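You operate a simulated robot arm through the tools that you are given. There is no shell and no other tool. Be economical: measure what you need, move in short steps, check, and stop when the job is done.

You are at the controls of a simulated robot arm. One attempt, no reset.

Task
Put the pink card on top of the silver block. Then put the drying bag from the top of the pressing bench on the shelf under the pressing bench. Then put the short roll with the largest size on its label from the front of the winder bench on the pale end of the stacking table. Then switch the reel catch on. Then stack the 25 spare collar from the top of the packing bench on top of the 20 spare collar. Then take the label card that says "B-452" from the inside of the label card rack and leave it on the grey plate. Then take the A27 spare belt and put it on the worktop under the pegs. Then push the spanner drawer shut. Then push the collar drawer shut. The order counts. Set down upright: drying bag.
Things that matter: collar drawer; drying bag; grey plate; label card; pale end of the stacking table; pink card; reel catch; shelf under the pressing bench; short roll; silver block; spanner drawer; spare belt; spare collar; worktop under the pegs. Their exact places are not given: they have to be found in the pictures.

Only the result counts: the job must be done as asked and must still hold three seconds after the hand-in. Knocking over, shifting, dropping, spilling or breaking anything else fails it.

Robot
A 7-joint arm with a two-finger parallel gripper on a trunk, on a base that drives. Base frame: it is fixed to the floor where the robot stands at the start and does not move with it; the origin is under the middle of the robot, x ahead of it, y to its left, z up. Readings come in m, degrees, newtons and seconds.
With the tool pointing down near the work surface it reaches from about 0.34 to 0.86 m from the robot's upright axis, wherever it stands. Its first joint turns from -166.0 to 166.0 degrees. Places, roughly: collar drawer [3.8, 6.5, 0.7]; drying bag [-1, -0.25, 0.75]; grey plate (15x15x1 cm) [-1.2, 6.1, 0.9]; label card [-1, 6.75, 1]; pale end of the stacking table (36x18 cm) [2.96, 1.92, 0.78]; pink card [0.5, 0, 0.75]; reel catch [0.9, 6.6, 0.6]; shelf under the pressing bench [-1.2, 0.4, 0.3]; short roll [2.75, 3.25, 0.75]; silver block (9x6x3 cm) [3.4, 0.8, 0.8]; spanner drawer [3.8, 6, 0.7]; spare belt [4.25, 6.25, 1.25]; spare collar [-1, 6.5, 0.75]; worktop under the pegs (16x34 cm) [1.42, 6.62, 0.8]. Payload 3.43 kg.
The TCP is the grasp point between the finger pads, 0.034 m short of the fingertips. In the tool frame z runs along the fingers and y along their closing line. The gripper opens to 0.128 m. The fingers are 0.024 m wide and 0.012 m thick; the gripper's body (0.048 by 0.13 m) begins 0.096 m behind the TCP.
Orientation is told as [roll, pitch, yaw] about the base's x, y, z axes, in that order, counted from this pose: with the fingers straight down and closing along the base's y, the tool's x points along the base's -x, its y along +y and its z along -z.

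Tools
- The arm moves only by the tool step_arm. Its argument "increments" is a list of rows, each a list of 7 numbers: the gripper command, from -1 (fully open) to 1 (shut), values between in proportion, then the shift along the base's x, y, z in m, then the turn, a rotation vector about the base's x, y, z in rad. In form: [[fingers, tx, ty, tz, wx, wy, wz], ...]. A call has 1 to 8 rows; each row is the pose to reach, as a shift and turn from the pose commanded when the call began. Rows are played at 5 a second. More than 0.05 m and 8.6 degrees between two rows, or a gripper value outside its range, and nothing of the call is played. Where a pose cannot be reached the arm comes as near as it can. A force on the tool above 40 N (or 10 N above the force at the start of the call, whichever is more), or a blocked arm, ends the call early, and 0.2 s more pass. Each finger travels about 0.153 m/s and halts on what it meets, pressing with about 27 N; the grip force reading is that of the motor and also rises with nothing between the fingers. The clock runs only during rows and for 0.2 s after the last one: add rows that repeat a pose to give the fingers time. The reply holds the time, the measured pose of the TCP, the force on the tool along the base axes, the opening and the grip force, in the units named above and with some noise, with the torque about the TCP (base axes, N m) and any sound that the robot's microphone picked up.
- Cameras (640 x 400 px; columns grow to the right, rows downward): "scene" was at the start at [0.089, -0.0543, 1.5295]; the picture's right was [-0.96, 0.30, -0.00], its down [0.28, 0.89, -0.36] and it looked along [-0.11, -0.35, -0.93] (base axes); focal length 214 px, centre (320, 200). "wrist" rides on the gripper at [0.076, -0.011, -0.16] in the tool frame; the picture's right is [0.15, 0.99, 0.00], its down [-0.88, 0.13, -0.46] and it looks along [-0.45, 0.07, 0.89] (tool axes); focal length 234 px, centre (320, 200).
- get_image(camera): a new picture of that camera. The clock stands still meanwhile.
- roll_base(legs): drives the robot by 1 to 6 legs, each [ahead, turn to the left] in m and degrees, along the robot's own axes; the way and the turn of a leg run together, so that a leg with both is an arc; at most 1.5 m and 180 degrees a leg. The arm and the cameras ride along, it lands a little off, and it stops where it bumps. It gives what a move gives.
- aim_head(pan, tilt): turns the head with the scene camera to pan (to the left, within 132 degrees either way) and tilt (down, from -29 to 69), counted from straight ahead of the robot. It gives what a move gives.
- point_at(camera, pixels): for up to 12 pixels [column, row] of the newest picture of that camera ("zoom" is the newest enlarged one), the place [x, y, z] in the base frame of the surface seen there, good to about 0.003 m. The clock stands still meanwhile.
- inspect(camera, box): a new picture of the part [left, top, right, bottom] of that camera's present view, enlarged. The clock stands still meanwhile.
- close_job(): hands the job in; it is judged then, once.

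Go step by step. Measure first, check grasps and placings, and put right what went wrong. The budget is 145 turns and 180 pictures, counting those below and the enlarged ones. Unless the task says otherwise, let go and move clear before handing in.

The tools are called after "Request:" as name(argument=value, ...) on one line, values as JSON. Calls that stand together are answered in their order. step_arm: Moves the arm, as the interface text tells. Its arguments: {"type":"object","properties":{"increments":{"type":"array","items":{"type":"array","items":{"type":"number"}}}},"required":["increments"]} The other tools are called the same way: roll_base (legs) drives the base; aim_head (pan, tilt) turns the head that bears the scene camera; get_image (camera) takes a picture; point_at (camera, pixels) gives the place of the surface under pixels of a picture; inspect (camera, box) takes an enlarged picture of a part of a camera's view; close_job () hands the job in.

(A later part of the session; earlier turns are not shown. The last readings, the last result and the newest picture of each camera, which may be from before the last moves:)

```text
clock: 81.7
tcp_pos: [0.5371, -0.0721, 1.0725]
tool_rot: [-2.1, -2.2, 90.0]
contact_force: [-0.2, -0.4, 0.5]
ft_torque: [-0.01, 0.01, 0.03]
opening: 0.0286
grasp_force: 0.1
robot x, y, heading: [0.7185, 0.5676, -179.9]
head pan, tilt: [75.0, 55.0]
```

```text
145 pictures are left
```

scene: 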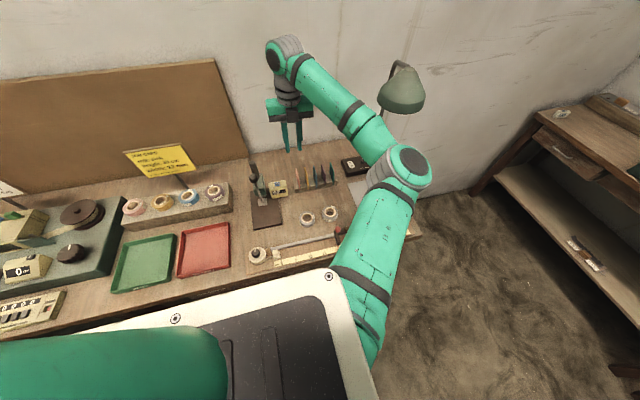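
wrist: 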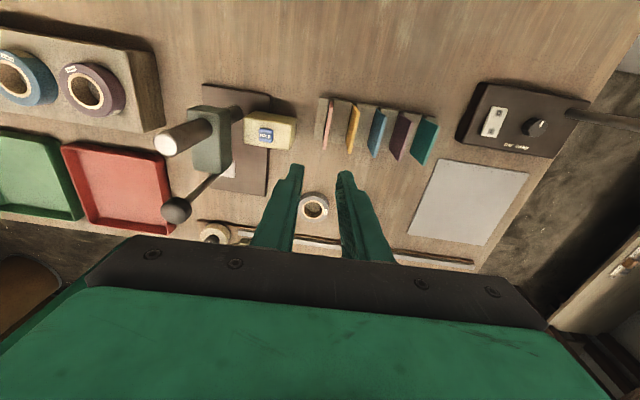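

The gripper is above the rack, closing along x. I'll straighten the small tilt and lower a little, then re-measure the card with the wrist camera.

Request:
step_arm(increments=[[0.55, 0, -0.006, -0.03, -0.019, 0.0175, 0], [0.55, 0, -0.012, -0.06, -0.038, 0.035, 0], [0.55, 0, -0.012, -0.06, -0.038, 0.035, 0]])

Request:
inspect(camera="wrist", box=[220, 50, 460, 200])

Request:
point_at(camera="zoom", pixels=[[300, 130], [280, 200]])

```text
clock: 82.5
tcp_pos: [0.5366, -0.0839, 1.0126]
tool_rot: [0.0, -0.1, 89.9]
contact_force: [0.4, 0.2, -0.1]
ft_torque: [0.01, 0.01, 0.0]
opening: 0.0288
grasp_force: 0.1
robot x, y, heading: [0.7203, 0.5645, -179.8]
head pan, tilt: [75.0, 55.0]
```

```text
2.67 times, centred on (340, 125) of wrist
```

zoom: 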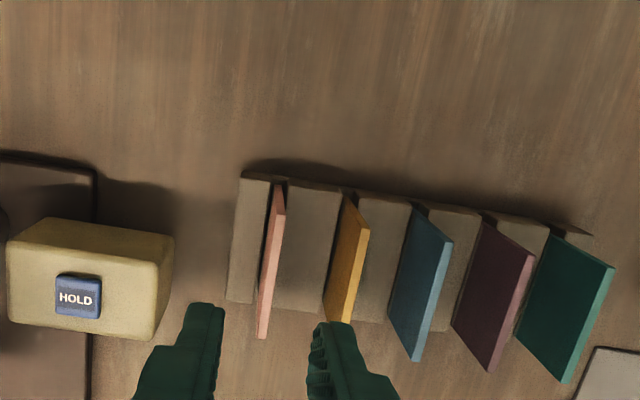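

```text
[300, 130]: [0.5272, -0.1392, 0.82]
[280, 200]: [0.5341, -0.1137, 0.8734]
```

Fingers straddle the pink card in line. I'll descend so that the tips overlap the card's upper ~25 mm, then close.

Request:
step_arm(increments=[[0.55, 0, 0, -0.04, 0, 0, 0], [0.55, 0, 0, -0.08, 0, 0, 0], [0.55, 0, 0, -0.097, 0, 0, 0], [1, 0, 0, -0.097, 0, 0, 0], [1, 0, 0, -0.097, 0, 0, 0], [1, 0, 0, -0.097, 0, 0, 0]])

Request:
get_image(camera="wrist")

```text
clock: 83.9
tcp_pos: [0.5376, -0.083, 0.916]
tool_rot: [0.0, -0.1, 89.9]
contact_force: [-1.5, -0.5, 0.3]
ft_torque: [0.05, 0.08, 0.0]
opening: 0.003
grasp_force: 27.4
robot x, y, heading: [0.7168, 0.5642, -179.8]
head pan, tilt: [75.0, 55.0]
```

```text
143 pictures are left
```

wrist: 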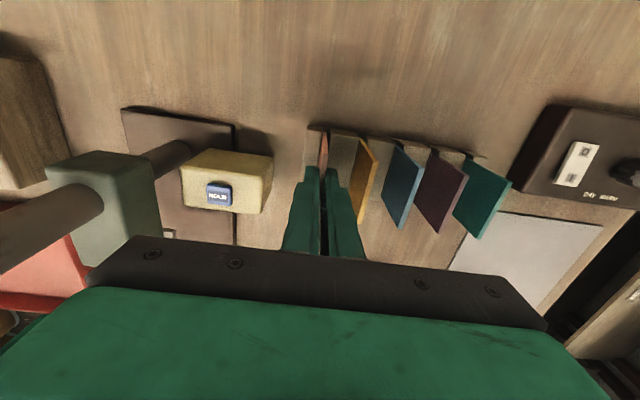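

Card gripped (3 mm opening, 27 N). I'll lift straight up.

Request:
step_arm(increments=[[1, 0, 0, 0.03, 0, 0, 0], [1, 0, 0, 0.06, 0, 0, 0], [1, 0, 0, 0.1, 0, 0, 0], [1, 0, 0, 0.14, 0, 0, 0], [1, 0, 0.04, 0.16, 0, 0, 0], [1, 0, 0.08, 0.16, 0, 0, 0], [1, 0.03, 0.12, 0.16, 0, 0, 0], [1, 0.07, 0.15, 0.16, 0, 0, 0]])

Request:
inspect(camera="scene", box=[200, 20, 420, 260])

```text
clock: 85.7
tcp_pos: [0.6063, 0.067, 1.0766]
tool_rot: [0.1, 0.0, 89.9]
contact_force: [-0.4, -0.1, -0.6]
ft_torque: [-0.04, -0.02, -0.01]
opening: 0.0027
grasp_force: 26.8
robot x, y, heading: [0.7179, 0.565, -179.9]
head pan, tilt: [75.0, 55.0]
```

```text
1.67 times, centred on (310, 140) of scene
```

zoom: 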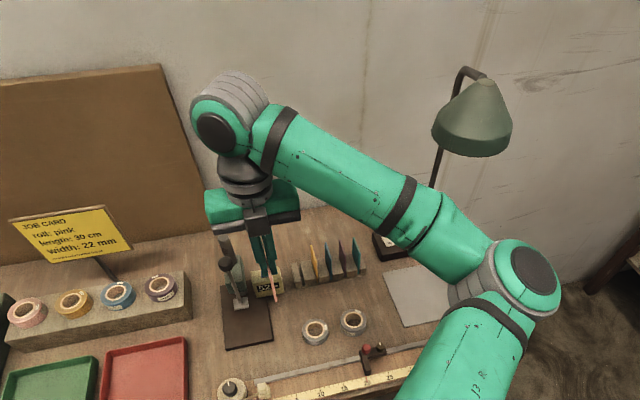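

The card came out cleanly. I'll pull the arm in, turn back to face -y, back off into the open floor and look toward the +x side of the room.

Request:
step_arm(increments=[[1, 0.03, 0.03, 0, 0, 0, 0], [1, 0.06, 0.06, 0, 0, 0, 0], [1, 0.09, 0.08, 0, 0, 0, 0]])

Request:
roll_base(legs=[[0, 45], [0, 45], [-0.65, 0]])

Request:
aim_head(pan=85, tilt=22)

Request:
get_image(camera="scene")

```text
clock: 86.5
tcp_pos: [0.6957, 0.1456, 1.0771]
tool_rot: [0.0, -0.1, 89.8]
contact_force: [0.3, -0.2, 0.5]
ft_torque: [0.04, -0.03, 0.01]
opening: 0.0029
grasp_force: 26.7
robot x, y, heading: [0.7227, 0.5656, -179.5]
head pan, tilt: [75.0, 55.0]
```

```text
clock: 94.9
tcp_pos: [1.1261, 1.2088, 1.0754]
tool_rot: [0.0, -0.1, -179.2]
contact_force: [1.2, -0.2, -0.3]
ft_torque: [0.01, 0.01, 0.0]
opening: 0.0029
grasp_force: 27.0
robot x, y, heading: [0.707, 1.2256, -88.8]
head pan, tilt: [75.0, 55.0]
```

```text
clock: 95.8
tcp_pos: [1.1277, 1.2073, 1.0749]
tool_rot: [0.0, -0.2, -179.2]
contact_force: [-0.7, -0.2, -0.3]
ft_torque: [0.02, 0.01, 0.0]
opening: 0.0026
grasp_force: 27.0
robot x, y, heading: [0.7058, 1.2233, -88.7]
head pan, tilt: [85.0, 22.0]
```

```text
141 pictures are left
```

scene: 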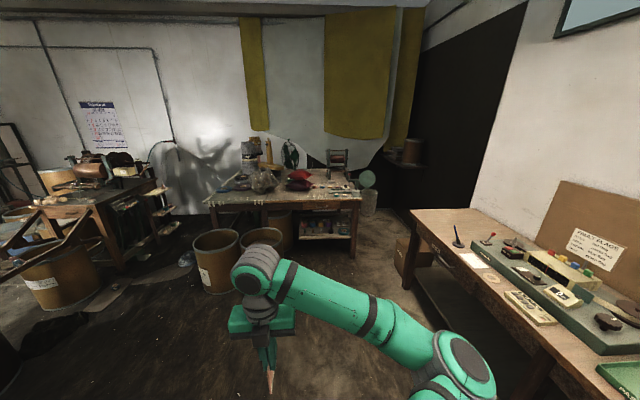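

The bench ahead (210-360, 175-205) should hold the silver block. Zoom and measure.

Request:
inspect(camera="scene", box=[190, 130, 390, 255])

Request:
point_at(camera="zoom", pixels=[[60, 232], [548, 222], [480, 250], [490, 400], [540, 300], [355, 170], [120, 250], [220, 380], [90, 380], [350, 205], [520, 170], [460, 180]])

Request:
inspect(camera="scene", box=[0, 100, 240, 300])

```text
3.20 times, centred on (290, 192) of scene
```

zoom: 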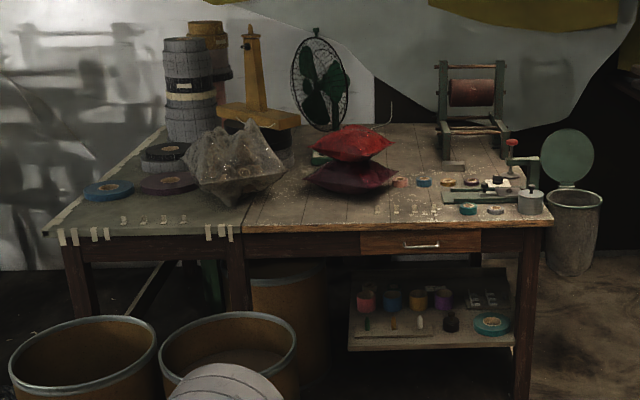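

```text
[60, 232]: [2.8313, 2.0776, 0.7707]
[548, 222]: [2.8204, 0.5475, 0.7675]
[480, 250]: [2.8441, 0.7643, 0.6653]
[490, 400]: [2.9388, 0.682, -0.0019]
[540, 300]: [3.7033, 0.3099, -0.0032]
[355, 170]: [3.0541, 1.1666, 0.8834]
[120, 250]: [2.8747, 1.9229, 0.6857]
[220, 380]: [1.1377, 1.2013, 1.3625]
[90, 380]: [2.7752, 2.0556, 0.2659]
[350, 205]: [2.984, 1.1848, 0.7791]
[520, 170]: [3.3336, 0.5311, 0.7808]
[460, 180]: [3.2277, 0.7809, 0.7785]
```

```text
2.00 times, centred on (120, 200) of scene
```

zoom: 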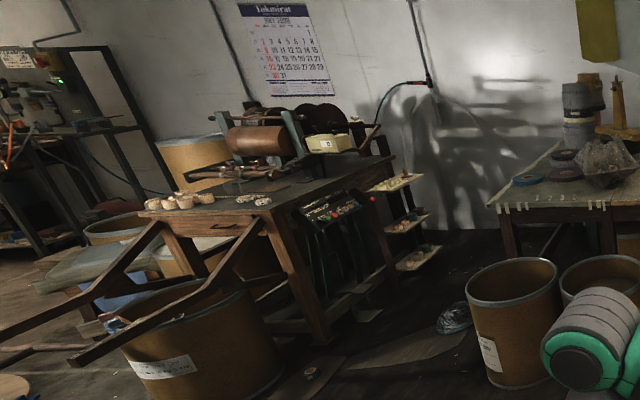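

The stacking table spans x 2.82.., y 0.55..2.08, z 0.78. I need the drum positions and a closer view of small things on its right half.

Request:
inspect(camera="scene", box=[310, 160, 374, 200])

Request:
point_at(camera="scene", pixels=[[195, 240], [217, 229], [240, 240], [217, 262], [240, 237], [262, 227], [284, 237], [217, 290], [283, 250], [275, 215], [300, 240], [395, 250]])

```text
10.00 times, centred on (342, 180) of scene
```

zoom: 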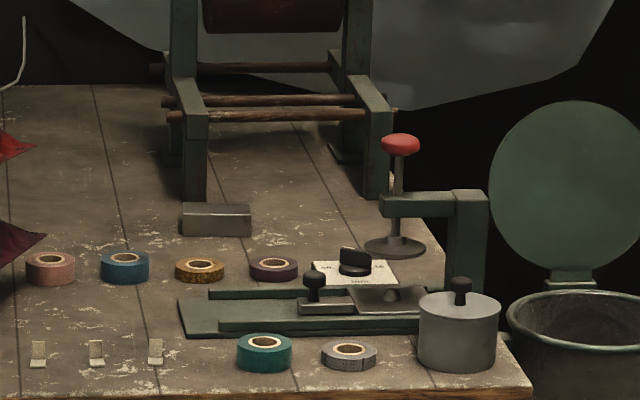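

```text
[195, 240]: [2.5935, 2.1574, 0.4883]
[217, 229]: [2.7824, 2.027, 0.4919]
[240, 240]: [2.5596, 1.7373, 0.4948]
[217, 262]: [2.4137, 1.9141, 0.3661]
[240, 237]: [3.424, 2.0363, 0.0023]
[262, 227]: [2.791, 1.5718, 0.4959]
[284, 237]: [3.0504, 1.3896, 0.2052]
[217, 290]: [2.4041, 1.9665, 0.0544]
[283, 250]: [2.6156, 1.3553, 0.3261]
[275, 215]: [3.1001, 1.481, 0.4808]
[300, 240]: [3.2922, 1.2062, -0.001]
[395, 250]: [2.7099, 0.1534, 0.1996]
```

The silver block is at zoom (216,220). I'll measure it and its neighbours.

Request:
point_at(camera="zoom", pixels=[[184, 210], [250, 208], [216, 207], [183, 234], [250, 235], [193, 190], [375, 190], [270, 262], [400, 145], [30, 240], [125, 258], [460, 200]])

Request:
step_arm(increments=[[1, 0, 0, 0.04, 0, 0, 0], [1, 0, 0, 0.08, 0, 0, 0], [1, 0, 0, 0.08, 0, 0, 0]])

```text
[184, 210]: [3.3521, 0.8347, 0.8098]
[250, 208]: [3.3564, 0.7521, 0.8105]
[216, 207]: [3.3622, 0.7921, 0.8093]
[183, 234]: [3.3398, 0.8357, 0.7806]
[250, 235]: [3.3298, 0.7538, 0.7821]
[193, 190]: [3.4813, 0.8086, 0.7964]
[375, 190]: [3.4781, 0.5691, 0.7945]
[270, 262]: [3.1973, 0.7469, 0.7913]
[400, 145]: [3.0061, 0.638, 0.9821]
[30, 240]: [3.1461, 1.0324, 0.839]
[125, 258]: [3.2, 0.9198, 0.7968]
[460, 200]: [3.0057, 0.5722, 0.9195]
```

```text
clock: 96.7
tcp_pos: [1.1265, 1.207, 1.1325]
tool_rot: [-0.4, -0.1, -179.1]
contact_force: [-0.1, 0.0, 0.9]
ft_torque: [0.01, 0.0, 0.01]
opening: 0.0029
grasp_force: 26.9
out of reach, approached as far as the arm can: row 2, 3
robot x, y, heading: [0.7035, 1.2276, -88.8]
head pan, tilt: [85.0, 22.0]
```

Silver block: x 3.34..3.40, y 0.752..0.835, top 0.81. I'll drive to about (2.52,0.80) and face -y so the left side is at the stacking table.

Request:
roll_base(legs=[[0, 75.5], [1.0, 0], [0.87, 0]])

Request:
aim_head(pan=10, tilt=45)

Request:
get_image(camera="scene")

```text
clock: 109.8
tcp_pos: [2.6643, 1.2041, 1.1316]
tool_rot: [-0.4, 0.0, -103.5]
contact_force: [1.0, 1.0, 0.5]
ft_torque: [-0.02, 0.02, -0.04]
opening: 0.0028
grasp_force: 26.8
robot x, y, heading: [2.545, 0.8001, -13.1]
head pan, tilt: [85.0, 22.0]
```

```text
clock: 111.3
tcp_pos: [2.6652, 1.2044, 1.1319]
tool_rot: [-0.5, 0.0, -103.5]
contact_force: [0.7, 0.0, 0.0]
ft_torque: [-0.01, -0.04, 0.0]
opening: 0.0028
grasp_force: 26.6
robot x, y, heading: [2.5449, 0.8004, -13.1]
head pan, tilt: [10.0, 45.0]
```

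```text
137 pictures are left
```

scene: 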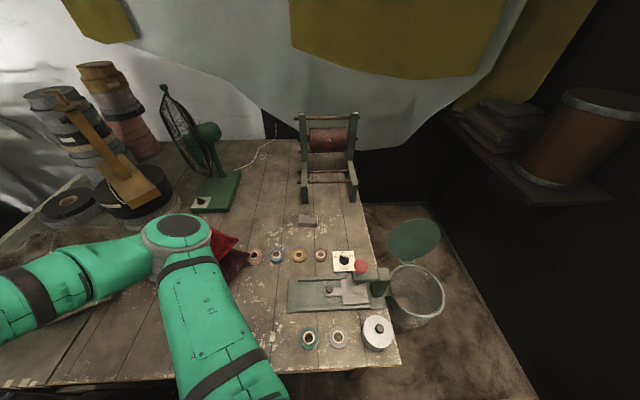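

Block visible at (308,221). Path for turning is clear; turn right to heading -90.

Request:
roll_base(legs=[[0, -38], [0, -38.9]])

Request:
aim_head(pan=80, tilt=50)

Request:
get_image(camera="scene")

```text
clock: 115.7
tcp_pos: [2.9648, 0.7828, 1.1333]
tool_rot: [-0.5, 0.0, -179.4]
contact_force: [-0.1, -0.1, 0.2]
ft_torque: [0.0, 0.01, 0.01]
opening: 0.0031
grasp_force: 26.5
robot x, y, heading: [2.543, 0.8029, -89.2]
head pan, tilt: [10.0, 45.0]
```

```text
clock: 117.1
tcp_pos: [2.9646, 0.7833, 1.132]
tool_rot: [-0.5, 0.0, -179.4]
contact_force: [-0.7, 0.4, -0.1]
ft_torque: [0.0, -0.05, 0.03]
opening: 0.0028
grasp_force: 27.0
robot x, y, heading: [2.5412, 0.8006, -89.0]
head pan, tilt: [80.0, 50.0]
```

```text
136 pictures are left
```

scene: 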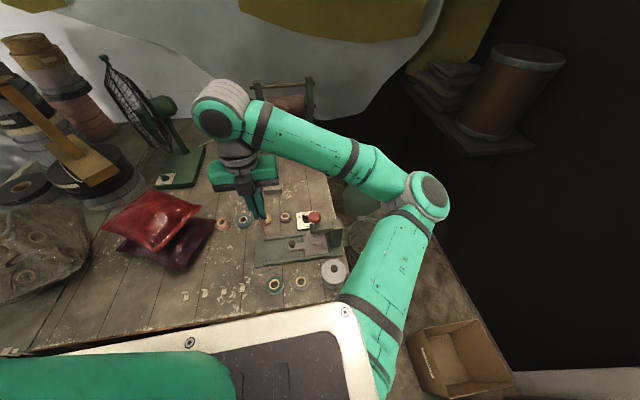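

Now rotate the tool by -90° about z while moving outward, so the card's face looks along x.

Request:
step_arm(increments=[[1, 0.02, 0, 0, 0, 0, -0.14], [1, 0.04, 0, 0, 0, 0, -0.28], [1, 0.06, 0, 0, 0, 0, -0.42], [1, 0.08, 0, 0, 0, 0, -0.56], [1, 0.1, 0, 0, 0, 0, -0.7], [1, 0.12, 0, 0, 0, 0, -0.84], [1, 0.14, 0, 0, 0, 0, -0.98], [1, 0.16, 0, 0, 0, 0, -1.12]])

Request:
step_arm(increments=[[1, 0, 0, 0, 0, 0, -0.14], [1, 0, 0, 0, 0, 0, -0.28], [1, 0, 0, 0, 0, 0, -0.42], [1, 0, 0, 0, 0, 0, -0.461]])

Request:
step_arm(increments=[[1, 0.01, 0, 0, 0, -0.13, 0], [1, 0.02, 0, 0, 0, -0.26, 0], [1, 0.03, 0, 0, 0, -0.39, 0], [1, 0.04, 0, 0, 0, -0.52, 0], [1, 0.05, 0, 0, 0, -0.65, 0], [1, 0.06, 0, 0, 0, -0.78, 0], [1, 0.07, 0, 0, 0, -0.91, 0], [1, 0.08, 0, 0, 0, -1.047, 0]])

Request:
get_image(camera="scene")

```text
clock: 118.9
tcp_pos: [3.123, 0.7817, 1.123]
tool_rot: [-0.6, -0.1, 116.3]
contact_force: [-0.2, -0.6, 0.3]
ft_torque: [0.01, 0.0, -0.01]
opening: 0.0026
grasp_force: 26.8
out of reach, approached as far as the arm can: row 4, 5, 6, 7, 8
robot x, y, heading: [2.5428, 0.8005, -89.3]
head pan, tilt: [80.0, 50.0]
```

```text
clock: 119.9
tcp_pos: [3.1243, 0.7834, 1.1236]
tool_rot: [-0.5, -0.1, 89.9]
contact_force: [0.2, 0.0, -0.3]
ft_torque: [0.02, 0.01, 0.01]
opening: 0.0026
grasp_force: 26.7
robot x, y, heading: [2.5443, 0.806, -89.1]
head pan, tilt: [80.0, 50.0]
```

```text
clock: 121.7
tcp_pos: [3.2063, 0.7834, 1.1233]
tool_rot: [-60.5, 0.0, 90.0]
contact_force: [0.6, -0.8, -0.7]
ft_torque: [0.02, -0.02, 0.0]
opening: 0.0027
grasp_force: 26.8
robot x, y, heading: [2.5423, 0.8033, -89.4]
head pan, tilt: [80.0, 50.0]
```

```text
135 pictures are left
```

scene: 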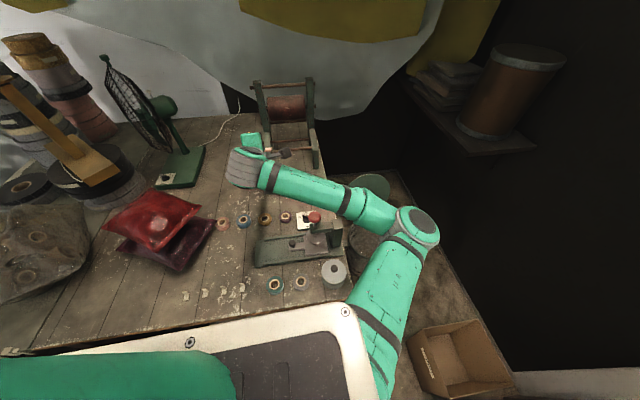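

The tilt worked. I'll move down to just above the block and check the card's edge.

Request:
step_arm(increments=[[1, 0.025, 0.002, -0.04, 0, 0, 0], [1, 0.05, 0.004, -0.08, 0, 0, 0], [1, 0.075, 0.006, -0.12, 0, 0, 0], [1, 0.1, 0.008, -0.16, 0, 0, 0], [1, 0.125, 0.011, -0.2, 0, 0, 0], [1, 0.129, 0.011, -0.22, 0, 0, 0]])

Request:
get_image(camera="wrist")

Request:
inspect(camera="scene", box=[210, 110, 330, 210])

```text
clock: 123.1
tcp_pos: [3.3331, 0.7935, 0.904]
tool_rot: [-60.4, 0.0, 90.0]
contact_force: [-0.1, -1.0, -0.1]
ft_torque: [0.0, 0.02, 0.04]
opening: 0.003
grasp_force: 27.1
robot x, y, heading: [2.5414, 0.8004, -88.9]
head pan, tilt: [80.0, 50.0]
```

```text
134 pictures are left
```

wrist: 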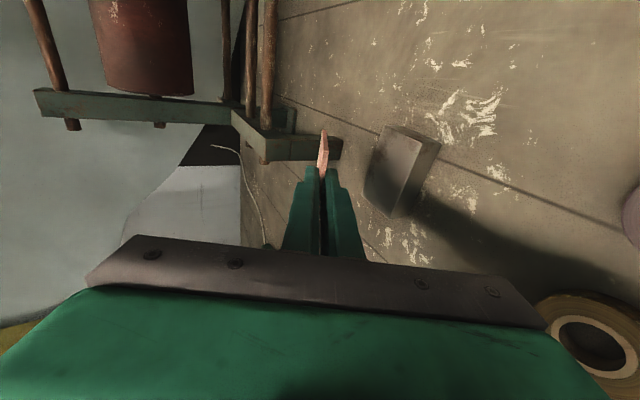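

```text
4.00 times, centred on (270, 160) of scene
```

zoom: 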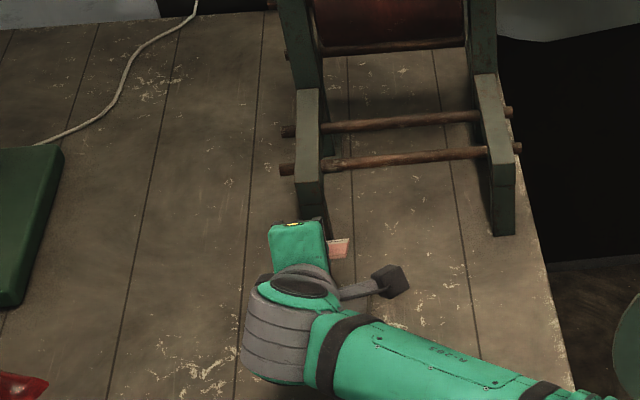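

I'll measure the card's far edge and the block's top from the wrist picture.

Request:
point_at(camera="wrist", pixels=[[325, 133], [328, 150], [321, 160], [420, 145], [440, 145], [400, 170], [385, 128], [370, 190], [390, 215], [402, 205], [424, 160], [270, 155]])

Request:
point_at(camera="zoom", pixels=[[346, 241], [342, 256], [330, 242], [497, 222], [318, 220]])

```text
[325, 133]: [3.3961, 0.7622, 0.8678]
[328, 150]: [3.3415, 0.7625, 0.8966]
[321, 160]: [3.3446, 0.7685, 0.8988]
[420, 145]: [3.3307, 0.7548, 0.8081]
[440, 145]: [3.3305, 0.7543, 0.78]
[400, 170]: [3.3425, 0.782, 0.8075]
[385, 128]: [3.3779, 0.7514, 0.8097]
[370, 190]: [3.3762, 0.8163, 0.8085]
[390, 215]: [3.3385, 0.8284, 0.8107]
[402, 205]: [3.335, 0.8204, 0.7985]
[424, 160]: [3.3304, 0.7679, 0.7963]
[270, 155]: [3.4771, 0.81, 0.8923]
```

```text
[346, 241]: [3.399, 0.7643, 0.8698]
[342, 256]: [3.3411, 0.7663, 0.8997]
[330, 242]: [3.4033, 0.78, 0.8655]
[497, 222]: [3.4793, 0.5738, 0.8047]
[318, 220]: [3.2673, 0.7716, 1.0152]
```

The card's far edge is at (3.40, 0.762, 0.868) and the block's top at 0.81. I'll lower until the far edge touches.

Request:
step_arm(increments=[[1, 0, 0.004, -0.03, 0, 0, 0], [1, 0, 0.006, -0.05, 0, 0, 0], [1, 0, 0.006, -0.053, 0, 0, 0], [1, 0, 0.006, -0.056, 0, 0, 0], [1, 0, 0.006, -0.058, 0, 0, 0], [1, 0, 0.006, -0.058, 0, 0, 0]])

Request:
get_image(camera="wrist")

```text
clock: 124.5
tcp_pos: [3.3333, 0.8017, 0.859]
tool_rot: [-61.3, 0.0, 90.1]
contact_force: [0.0, 0.3, -0.1]
ft_torque: [-0.02, 0.02, -0.02]
opening: 0.0031
grasp_force: 27.1
robot x, y, heading: [2.5451, 0.7997, -89.0]
head pan, tilt: [80.0, 50.0]
```

```text
132 pictures are left
```

wrist: 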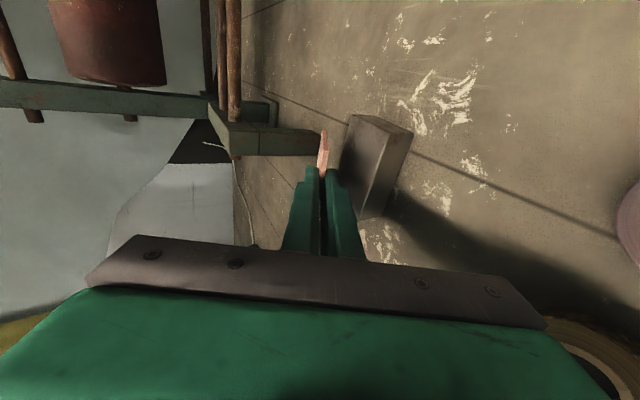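

It reads 0.859, no contact force. I'll measure the gap between card and block.

Request:
point_at(camera="wrist", pixels=[[324, 134], [328, 150], [360, 150], [345, 120], [352, 118], [375, 160], [407, 132], [385, 200], [340, 170]])

Request:
step_arm(increments=[[1, 0, -0.004, -0.004, 0, 0, 0], [1, 0, -0.004, -0.004, 0, 0, 0]])

```text
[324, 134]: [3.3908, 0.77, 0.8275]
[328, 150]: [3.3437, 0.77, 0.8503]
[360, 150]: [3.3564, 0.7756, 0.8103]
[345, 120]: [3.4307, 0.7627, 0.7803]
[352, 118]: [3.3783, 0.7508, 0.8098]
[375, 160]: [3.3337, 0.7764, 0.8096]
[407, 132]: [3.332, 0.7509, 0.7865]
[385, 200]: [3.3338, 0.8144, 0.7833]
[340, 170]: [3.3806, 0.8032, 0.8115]
```

```text
clock: 125.1
tcp_pos: [3.3336, 0.8035, 0.8576]
tool_rot: [-61.4, 0.0, 90.6]
contact_force: [1.3, 0.6, -0.3]
ft_torque: [0.03, -0.02, 0.0]
opening: 0.0026
grasp_force: 27.0
robot x, y, heading: [2.5437, 0.8026, -89.1]
head pan, tilt: [80.0, 50.0]
```

The descent seems hindered; the forearm may be near the red knob at (3.0,0.64,0.98). I'll look.

Request:
inspect(camera="scene", box=[210, 120, 450, 270])

Request:
point_at(camera="zoom", pixels=[[275, 245], [270, 225], [300, 235], [285, 210], [250, 190], [180, 190], [350, 215], [275, 260], [490, 230]])

```text
2.67 times, centred on (330, 195) of scene
```

zoom: 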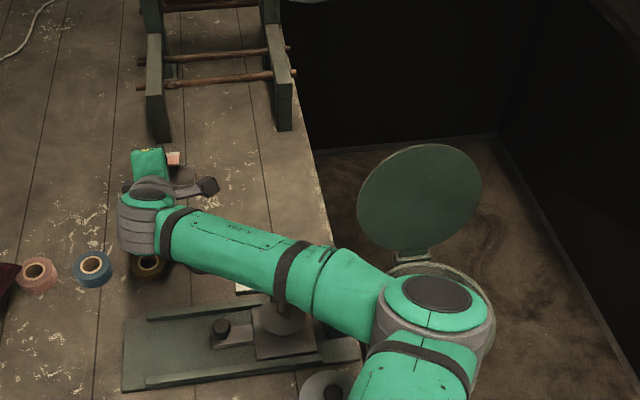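

```text
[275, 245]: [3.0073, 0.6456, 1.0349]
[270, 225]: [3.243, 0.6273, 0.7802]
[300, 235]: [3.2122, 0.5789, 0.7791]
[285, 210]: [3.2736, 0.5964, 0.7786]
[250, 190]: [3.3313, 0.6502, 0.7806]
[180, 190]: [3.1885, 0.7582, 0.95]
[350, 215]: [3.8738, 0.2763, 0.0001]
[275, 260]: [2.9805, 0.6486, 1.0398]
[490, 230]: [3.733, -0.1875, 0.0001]
```

The forearm lies over the red knob (forearm top 1.035 at (3.007,0.646)), so it was probably leaning on it. I'll rise at once and check the knob.

Request:
step_arm(increments=[[1, 0, 0, 0.04, 0, 0, 0], [1, 0, 0, 0.08, 0, 0.09, 0], [1, 0, 0, 0.12, 0, 0.19, 0], [1, 0, 0, 0.15, 0, 0.19, 0]])

Request:
inspect(camera="scene", box=[210, 120, 450, 270])

Request:
get_image(camera="wrist")

```text
clock: 126.1
tcp_pos: [3.3346, 0.7954, 0.9914]
tool_rot: [-49.4, 0.0, 90.0]
contact_force: [0.0, 0.2, 0.6]
ft_torque: [-0.01, 0.02, -0.01]
opening: 0.0029
grasp_force: 27.2
robot x, y, heading: [2.5428, 0.8021, -89.4]
head pan, tilt: [80.0, 50.0]
```

```text
2.67 times, centred on (330, 195) of scene
```

zoom: 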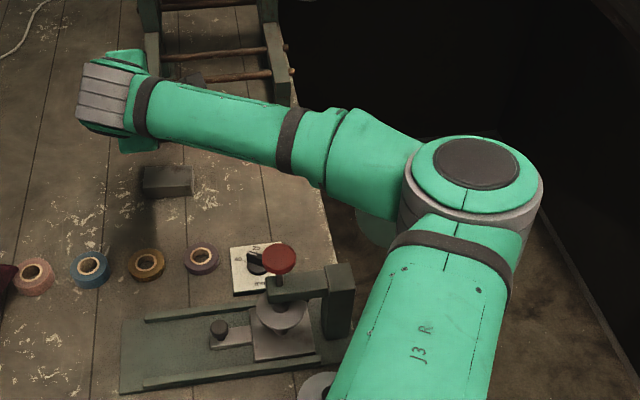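

```text
129 pictures are left
```

wrist: 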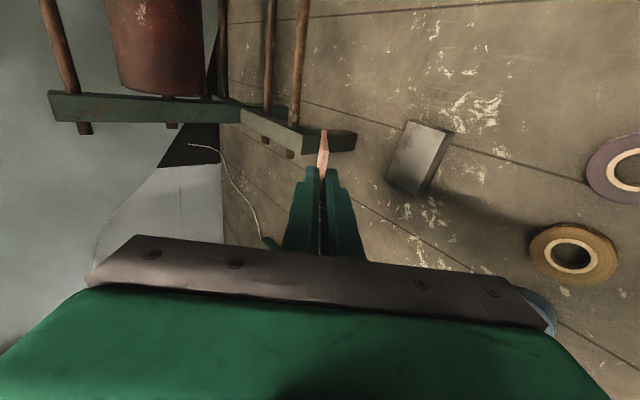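

The knob looks unmoved at (279,257). With a steeper tool the forearm sits higher; I'll descend to z≈0.885 and check clearance.

Request:
point_at(camera="zoom", pixels=[[279, 250], [279, 262], [340, 280]])

Request:
step_arm(increments=[[1, 0, 0, -0.03, 0, 0, 0], [1, 0, 0, -0.06, 0, 0, 0], [1, 0, 0, -0.09, 0, 0, 0], [1, 0, 0, -0.11, 0, 0, 0], [1, 0, 0, -0.11, 0, 0, 0]])

Request:
inspect(camera="scene", box=[210, 120, 450, 270])

Request:
point_at(camera="zoom", pixels=[[275, 210], [275, 225], [275, 240], [250, 225], [300, 245], [279, 262]])

```text
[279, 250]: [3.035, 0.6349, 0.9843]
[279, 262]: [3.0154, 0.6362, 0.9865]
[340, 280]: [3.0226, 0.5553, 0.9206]
```

```text
clock: 127.3
tcp_pos: [3.3331, 0.7963, 0.8814]
tool_rot: [-49.5, 0.0, 90.0]
contact_force: [-0.4, 0.0, 0.1]
ft_torque: [-0.02, 0.03, 0.01]
opening: 0.0026
grasp_force: 27.6
robot x, y, heading: [2.5453, 0.802, -89.3]
head pan, tilt: [80.0, 50.0]
```

```text
2.67 times, centred on (330, 195) of scene
```

zoom: 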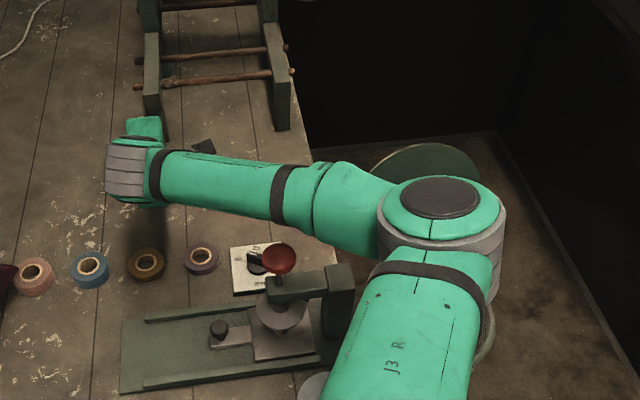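

```text
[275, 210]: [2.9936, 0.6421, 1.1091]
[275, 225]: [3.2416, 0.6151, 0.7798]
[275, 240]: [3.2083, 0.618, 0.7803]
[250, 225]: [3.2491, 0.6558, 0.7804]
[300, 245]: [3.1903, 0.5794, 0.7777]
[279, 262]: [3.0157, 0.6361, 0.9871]
```

Good clearance now. Lower the last 2 cm in small steps until the card's far edge touches.

Request:
step_arm(increments=[[1, 0, 0, -0.01, 0, 0, 0], [1, 0, 0, -0.015, 0, 0, 0], [1, 0, 0, -0.019, 0, 0, 0], [1, 0, 0, -0.021, 0, 0, 0], [1, 0, 0, -0.021, 0, 0, 0]])

Request:
get_image(camera="wrist")

Request:
point_at(camera="wrist", pixels=[[324, 134], [328, 150], [360, 150], [345, 170], [370, 170]])

```text
clock: 128.5
tcp_pos: [3.3332, 0.7959, 0.8607]
tool_rot: [-49.5, 0.1, 90.0]
contact_force: [0.6, 0.6, 1.0]
ft_torque: [-0.01, -0.01, 0.01]
opening: 0.0029
grasp_force: 27.6
robot x, y, heading: [2.5408, 0.8013, -89.2]
head pan, tilt: [80.0, 50.0]
```

```text
127 pictures are left
```

wrist: 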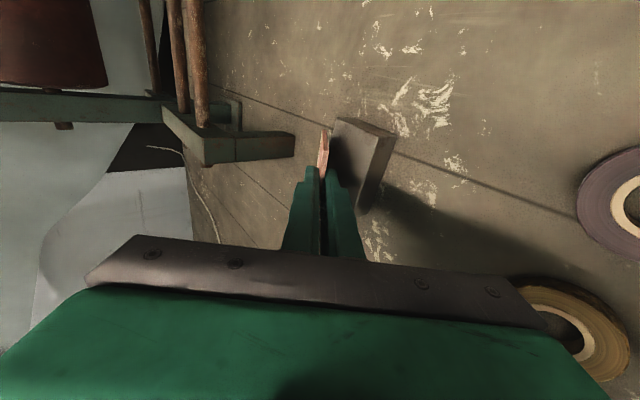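

```text
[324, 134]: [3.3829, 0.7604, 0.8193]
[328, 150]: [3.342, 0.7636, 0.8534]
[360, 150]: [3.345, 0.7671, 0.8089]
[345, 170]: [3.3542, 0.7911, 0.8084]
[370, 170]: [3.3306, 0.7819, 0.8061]
```

The card's far edge is near the block's far edge; I'll shift it 8 mm back and lower to contact.

Request:
step_arm(increments=[[1, -0.008, 0, 0.0, 0, 0, 0], [1, -0.008, 0, -0.003, 0, 0, 0], [1, -0.008, 0, -0.005, 0, 0, 0], [1, -0.008, 0, -0.007, 0, 0, 0], [1, -0.008, 0, -0.009, 0, 0, 0], [1, -0.008, 0, -0.009, 0, 0, 0]])

Request:
inspect(camera="wrist", box=[260, 90, 440, 230])

```text
clock: 129.9
tcp_pos: [3.3263, 0.7951, 0.8518]
tool_rot: [-49.6, 0.1, 90.0]
contact_force: [6.1, 2.1, 10.2]
ft_torque: [0.3, -0.97, -0.01]
opening: 0.0051
grasp_force: 26.9
robot x, y, heading: [2.5445, 0.8028, -89.3]
head pan, tilt: [80.0, 50.0]
```

```text
2.86 times, centred on (350, 160) of wrist
```

zoom: 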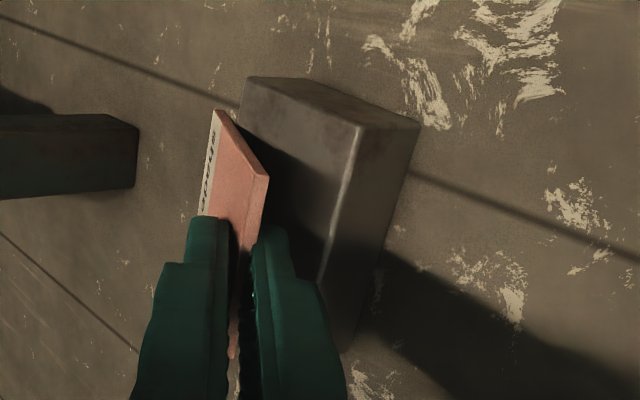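

The card is touching the block (10 N) and leans in the grip. I'll ease up slightly and open a little so it lies down.

Request:
step_arm(increments=[[1, 0, 0, 0.002, 0, 0, 0], [0.85, 0, 0, 0.002, 0, 0, 0], [0.78, 0, 0, 0.002, 0, 0, 0], [0.78, 0, 0, 0.002, 0, 0, 0]])

Request:
inspect(camera="wrist", box=[260, 90, 440, 230])

```text
clock: 130.9
tcp_pos: [3.325, 0.7956, 0.8536]
tool_rot: [-49.4, 0.1, 89.9]
contact_force: [-0.5, 0.0, 0.3]
ft_torque: [0.0, 0.01, -0.01]
opening: 0.0139
grasp_force: 0.0
robot x, y, heading: [2.5441, 0.8006, -89.1]
head pan, tilt: [80.0, 50.0]
```

```text
2.86 times, centred on (350, 160) of wrist
```

zoom: 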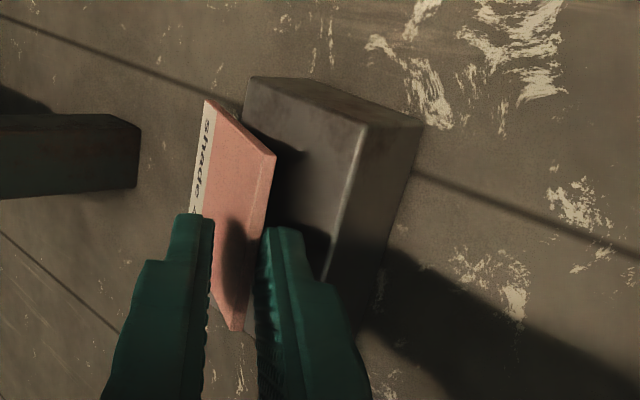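

Request:
point_at(camera="zoom", pixels=[[208, 108], [215, 130], [265, 155], [270, 165], [238, 320], [195, 205], [262, 85], [255, 110], [360, 130], [300, 130], [245, 120]])

```text
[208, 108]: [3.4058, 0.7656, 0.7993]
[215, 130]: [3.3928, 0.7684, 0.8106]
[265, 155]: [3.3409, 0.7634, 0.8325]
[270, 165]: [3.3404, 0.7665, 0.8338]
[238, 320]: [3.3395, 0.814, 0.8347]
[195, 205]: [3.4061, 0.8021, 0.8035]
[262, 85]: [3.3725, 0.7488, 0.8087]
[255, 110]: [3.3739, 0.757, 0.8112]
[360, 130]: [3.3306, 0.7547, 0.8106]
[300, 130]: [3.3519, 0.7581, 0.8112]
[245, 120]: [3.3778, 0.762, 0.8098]
```

The card slid forward: far edge at (3.406,z 0.80) hangs past the block's far edge (x≈3.38), near edge at 3.340 on the lower finger. I'll re-grip it and set it further back.

Request:
step_arm(increments=[[1, 0, 0, 0, 0, 0, 0], [1, 0, 0, 0, 0, 0, 0], [1, 0, 0, 0.01, 0, 0, 0], [1, 0, 0, 0.02, 0, 0, 0], [1, -0.02, 0, 0.03, 0, 0, 0], [1, -0.04, 0, 0.03, 0, 0, 0], [1, -0.04, 0, 0.03, 0, 0, 0]])

Request:
inspect(camera="wrist", box=[260, 90, 440, 230])

Request:
point_at(camera="zoom", pixels=[[190, 90], [200, 110], [230, 180], [240, 200]])

```text
clock: 132.5
tcp_pos: [3.2862, 0.7964, 0.8828]
tool_rot: [-49.5, 0.0, 90.2]
contact_force: [0.0, 0.2, 0.1]
ft_torque: [0.0, 0.0, 0.0]
opening: 0.0029
grasp_force: 27.6
robot x, y, heading: [2.5446, 0.8005, -89.0]
head pan, tilt: [80.0, 50.0]
```

```text
2.86 times, centred on (350, 160) of wrist
```

zoom: 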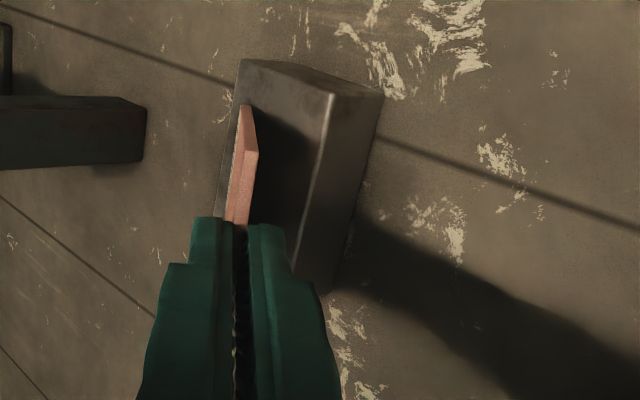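

```text
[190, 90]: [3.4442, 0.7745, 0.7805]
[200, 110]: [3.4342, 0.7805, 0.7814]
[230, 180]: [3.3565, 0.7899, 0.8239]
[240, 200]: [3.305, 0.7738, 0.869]
```

Re-gripped about 11 mm deep; far edge ≈ x 3.357. I'll lower to light contact and release here.

Request:
step_arm(increments=[[1, 0, 0, -0.004, 0, 0, 0], [1, 0, 0, -0.007, 0, 0, 0], [1, 0, 0, -0.009, 0, 0, 0], [1, 0, 0, -0.009, 0, 0, 0]])

Request:
inspect(camera="wrist", box=[260, 90, 440, 230])

Request:
point_at(camera="zoom", pixels=[[243, 108], [245, 115], [250, 150], [240, 200], [290, 130]])

```text
clock: 133.5
tcp_pos: [3.2853, 0.7962, 0.8744]
tool_rot: [-49.5, 0.0, 90.1]
contact_force: [-1.2, 0.6, 3.8]
ft_torque: [-0.07, -0.33, 0.09]
opening: 0.0009
grasp_force: 27.1
robot x, y, heading: [2.5437, 0.802, -89.1]
head pan, tilt: [80.0, 50.0]
```

```text
2.86 times, centred on (350, 160) of wrist
```

zoom: 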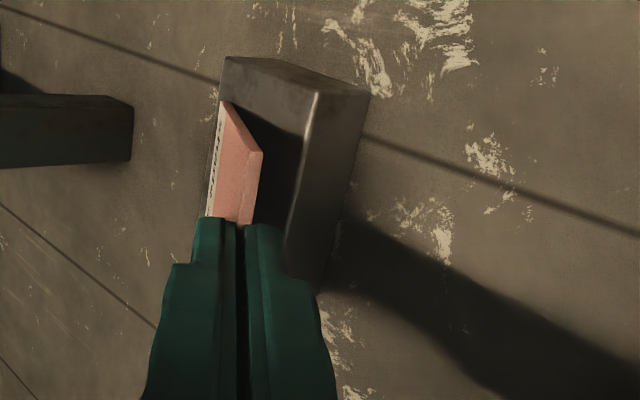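

```text
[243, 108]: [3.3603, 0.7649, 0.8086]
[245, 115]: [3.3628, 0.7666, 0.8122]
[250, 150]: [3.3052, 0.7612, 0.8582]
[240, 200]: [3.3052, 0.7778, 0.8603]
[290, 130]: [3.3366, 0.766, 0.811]
```

The card is only held at the very tips now, far edge at x≈3.362, near edge at 3.305. I'll push it forward 16 mm so it is centred before letting go.

Request:
step_arm(increments=[[1, 0.005, 0, 0.0, 0, 0, 0], [1, 0.01, 0, 0.0, 0, 0, 0], [1, 0.016, 0, 0, 0, 0, 0], [1, 0.016, 0, -0.004, 0, 0, 0], [1, 0.016, 0, -0.004, 0, 0, 0]])

Request:
inspect(camera="wrist", box=[260, 90, 440, 230])

Request:
point_at(camera="zoom", pixels=[[222, 108], [225, 120], [255, 155], [240, 200], [290, 130], [210, 190]])

```text
clock: 134.7
tcp_pos: [3.3017, 0.795, 0.87]
tool_rot: [-49.5, -0.1, 89.9]
contact_force: [0.4, -1.0, 2.9]
ft_torque: [0.07, -0.37, -0.03]
opening: 0.0007
grasp_force: 27.1
robot x, y, heading: [2.5459, 0.7996, -89.0]
head pan, tilt: [80.0, 50.0]
```

```text
2.86 times, centred on (350, 160) of wrist
```

zoom: 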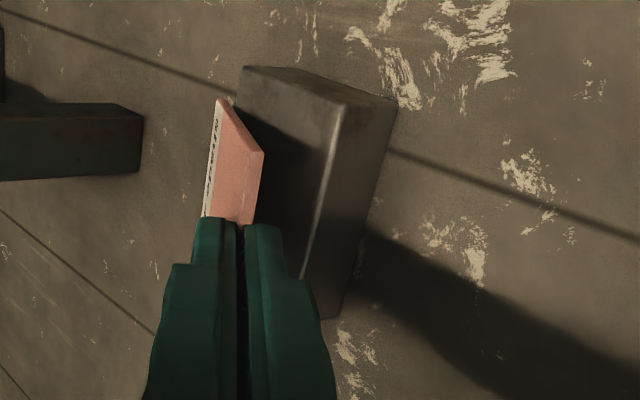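

```text
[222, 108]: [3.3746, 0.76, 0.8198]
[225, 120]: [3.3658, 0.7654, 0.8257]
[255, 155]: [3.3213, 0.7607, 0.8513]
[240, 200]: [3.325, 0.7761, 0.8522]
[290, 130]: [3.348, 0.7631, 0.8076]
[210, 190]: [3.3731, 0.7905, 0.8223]
```

Card now spans x≈3.32..3.38, still propped at the near edge. I'll lower the fingers to flatten it further before opening.

Request:
step_arm(increments=[[1, -0.001, 0, -0.005, 0, 0, 0], [1, -0.003, 0, -0.01, 0, 0, 0], [1, -0.005, 0, -0.015, 0, 0, 0], [1, -0.007, 0, -0.019, 0, 0, 0], [1, -0.007, 0, -0.019, 0, 0, 0]])

Request:
inspect(camera="wrist", box=[260, 90, 440, 230])

Request:
point_at(camera="zoom", pixels=[[215, 105], [225, 120], [255, 155], [240, 200], [290, 130], [210, 190]])

```text
clock: 135.9
tcp_pos: [3.2943, 0.7946, 0.852]
tool_rot: [-49.5, 0.1, 90.0]
contact_force: [-0.5, 0.3, 2.8]
ft_torque: [0.12, -0.2, 0.18]
opening: 0.0035
grasp_force: 26.7
robot x, y, heading: [2.5424, 0.8001, -89.3]
head pan, tilt: [80.0, 50.0]
```

```text
2.86 times, centred on (350, 160) of wrist
```

zoom: 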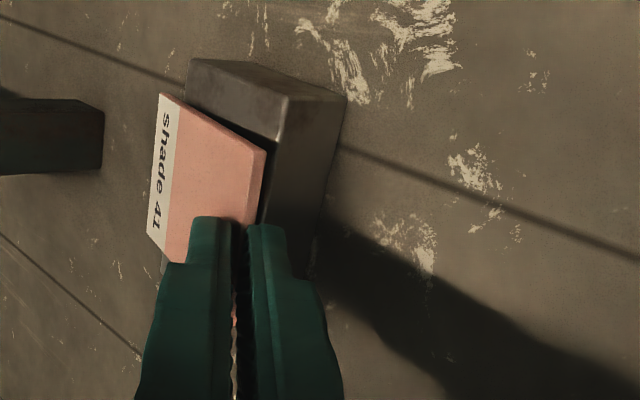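

```text
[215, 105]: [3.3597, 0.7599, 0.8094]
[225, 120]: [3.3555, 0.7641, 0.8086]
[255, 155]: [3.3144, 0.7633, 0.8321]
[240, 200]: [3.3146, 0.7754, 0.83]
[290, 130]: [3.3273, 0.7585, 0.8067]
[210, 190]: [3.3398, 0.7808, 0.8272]
```

The card is flattening well. Lower another bit, then open.

Request:
step_arm(increments=[[1, -0.001, 0, -0.005, 0, 0, 0], [1, -0.002, 0, -0.01, 0, 0, 0], [1, -0.002, 0, -0.01, 0, 0, 0]])

Request:
inspect(camera="wrist", box=[260, 90, 440, 230])

Request:
point_at(camera="zoom", pixels=[[160, 100], [150, 230], [225, 130], [255, 155], [240, 200], [290, 130], [210, 190]])

```text
clock: 136.7
tcp_pos: [3.2934, 0.7954, 0.8417]
tool_rot: [-49.6, 0.1, 90.0]
contact_force: [0.2, 1.6, 2.2]
ft_torque: [0.0, -0.22, 0.13]
opening: 0.0045
grasp_force: 27.0
robot x, y, heading: [2.5454, 0.7987, -89.6]
head pan, tilt: [80.0, 50.0]
```

```text
2.86 times, centred on (350, 160) of wrist
```

zoom: 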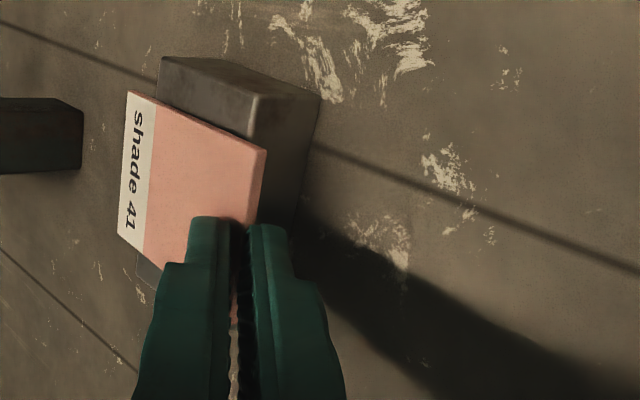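

```text
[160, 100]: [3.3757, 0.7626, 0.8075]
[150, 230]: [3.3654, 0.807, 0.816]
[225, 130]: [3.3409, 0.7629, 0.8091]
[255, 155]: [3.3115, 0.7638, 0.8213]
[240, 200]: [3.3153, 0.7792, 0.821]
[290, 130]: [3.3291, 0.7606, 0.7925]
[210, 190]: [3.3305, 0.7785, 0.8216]
```

Nearly flat: near edge (3.311, z 0.821). Nudge forward 6 mm, lower 4 mm, open, and withdraw.

Request:
step_arm(increments=[[1, 0.006, 0, 0, 0, 0, 0], [1, 0.006, 0, -0.004, 0, 0, 0], [0.85, 0.006, 0, -0.004, 0, 0, 0], [0.65, 0.006, 0, -0.004, 0, 0, 0], [0.65, 0.006, 0, -0.006, 0, 0, 0], [0.65, -0.015, 0, 0.0, 0, 0, 0], [0.65, -0.04, 0, 0.02, 0, 0, 0], [0.65, -0.07, 0, 0.045, 0, 0, 0]])

Request:
get_image(camera="wrist")

```text
clock: 138.5
tcp_pos: [3.2236, 0.7963, 0.887]
tool_rot: [-49.5, 0.0, 90.1]
contact_force: [0.5, -0.3, 0.0]
ft_torque: [-0.04, 0.02, -0.03]
opening: 0.0227
grasp_force: 0.2
robot x, y, heading: [2.5431, 0.8007, -89.1]
head pan, tilt: [80.0, 50.0]
```

```text
119 pictures are left
```

wrist: 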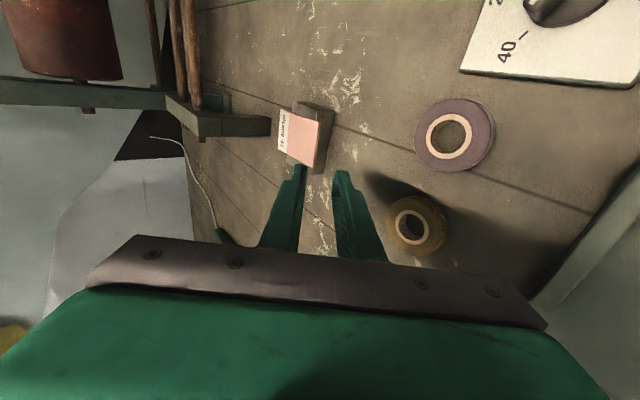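

Request:
inspect(camera="wrist", box=[240, 80, 380, 190])

Request:
point_at(camera="zoom", pixels=[[185, 150], [180, 300], [360, 190], [315, 380], [420, 170], [270, 240], [300, 130], [385, 180]])

```text
3.64 times, centred on (310, 135) of wrist
```

zoom: 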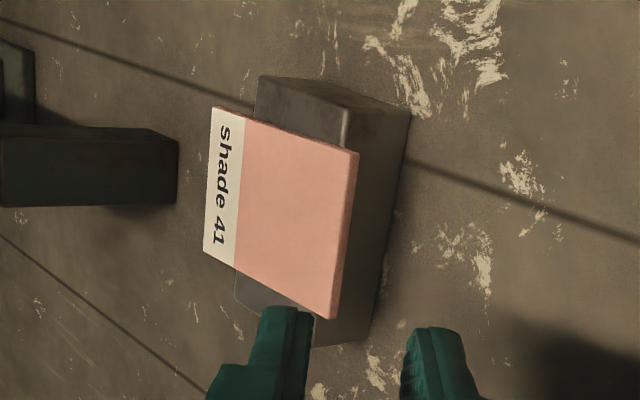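

```text
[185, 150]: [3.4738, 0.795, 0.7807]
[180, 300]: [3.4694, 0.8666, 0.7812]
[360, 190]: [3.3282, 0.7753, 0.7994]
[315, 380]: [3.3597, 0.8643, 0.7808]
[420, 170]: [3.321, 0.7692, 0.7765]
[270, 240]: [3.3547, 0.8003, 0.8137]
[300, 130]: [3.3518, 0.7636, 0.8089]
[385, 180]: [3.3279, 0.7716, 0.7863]
```

The pink card lies flat and centred on the silver block. I'll restore the tool to vertical, pull back, and drive in reverse toward the pressing bench.

Request:
step_arm(increments=[[0.65, -0.03, 0, 0.025, 0, 0.108, 0], [0.65, -0.06, 0, 0.05, 0, 0.216, 0], [0.65, -0.09, 0, 0.075, 0, 0.324, 0], [0.65, -0.12, 0, 0.1, 0, 0.432, 0], [0.65, -0.15, 0, 0.125, 0, 0.54, 0], [0.65, -0.18, 0, 0.15, 0, 0.648, 0], [0.65, -0.21, 0, 0.175, 0, 0.756, 0], [0.65, -0.24, 0, 0.19, 0, 0.864, 0]])

Request:
roll_base(legs=[[0, 45], [0, 44], [-1.2, 0], [-1.2, 0]])

Request:
aim_head(pan=132, tilt=30)

Request:
get_image(camera="scene")

```text
clock: 140.3
tcp_pos: [2.9831, 0.7958, 1.0774]
tool_rot: [0.1, -0.1, 90.1]
contact_force: [0.3, 0.4, -1.0]
ft_torque: [0.01, 0.0, 0.0]
opening: 0.0222
grasp_force: 0.1
robot x, y, heading: [2.5415, 0.8018, -89.1]
head pan, tilt: [80.0, 50.0]
```

```text
clock: 156.5
tcp_pos: [0.185, 1.3316, 1.0773]
tool_rot: [-0.1, 0.0, 177.6]
contact_force: [-0.2, 0.2, -0.6]
ft_torque: [-0.01, -0.01, 0.0]
opening: 0.0225
grasp_force: 0.0
robot x, y, heading: [0.1573, 0.8895, -1.7]
head pan, tilt: [80.0, 50.0]
```

```text
clock: 157.7
tcp_pos: [0.1859, 1.3294, 1.0755]
tool_rot: [0.1, 0.1, 177.5]
contact_force: [0.0, -0.5, -0.3]
ft_torque: [0.02, -0.03, -0.03]
opening: 0.0225
grasp_force: 0.1
robot x, y, heading: [0.1588, 0.8895, -1.6]
head pan, tilt: [131.8, 30.0]
```

```text
117 pictures are left
```

scene: 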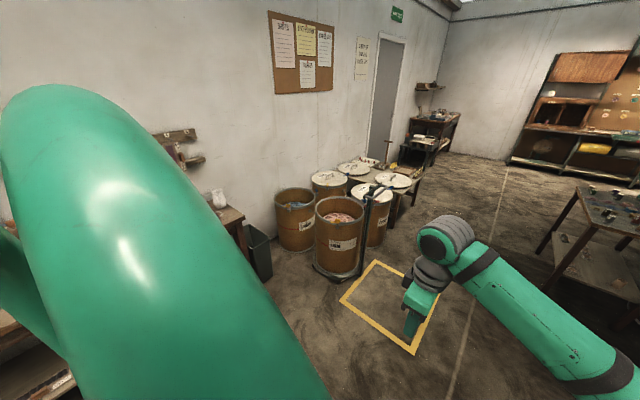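

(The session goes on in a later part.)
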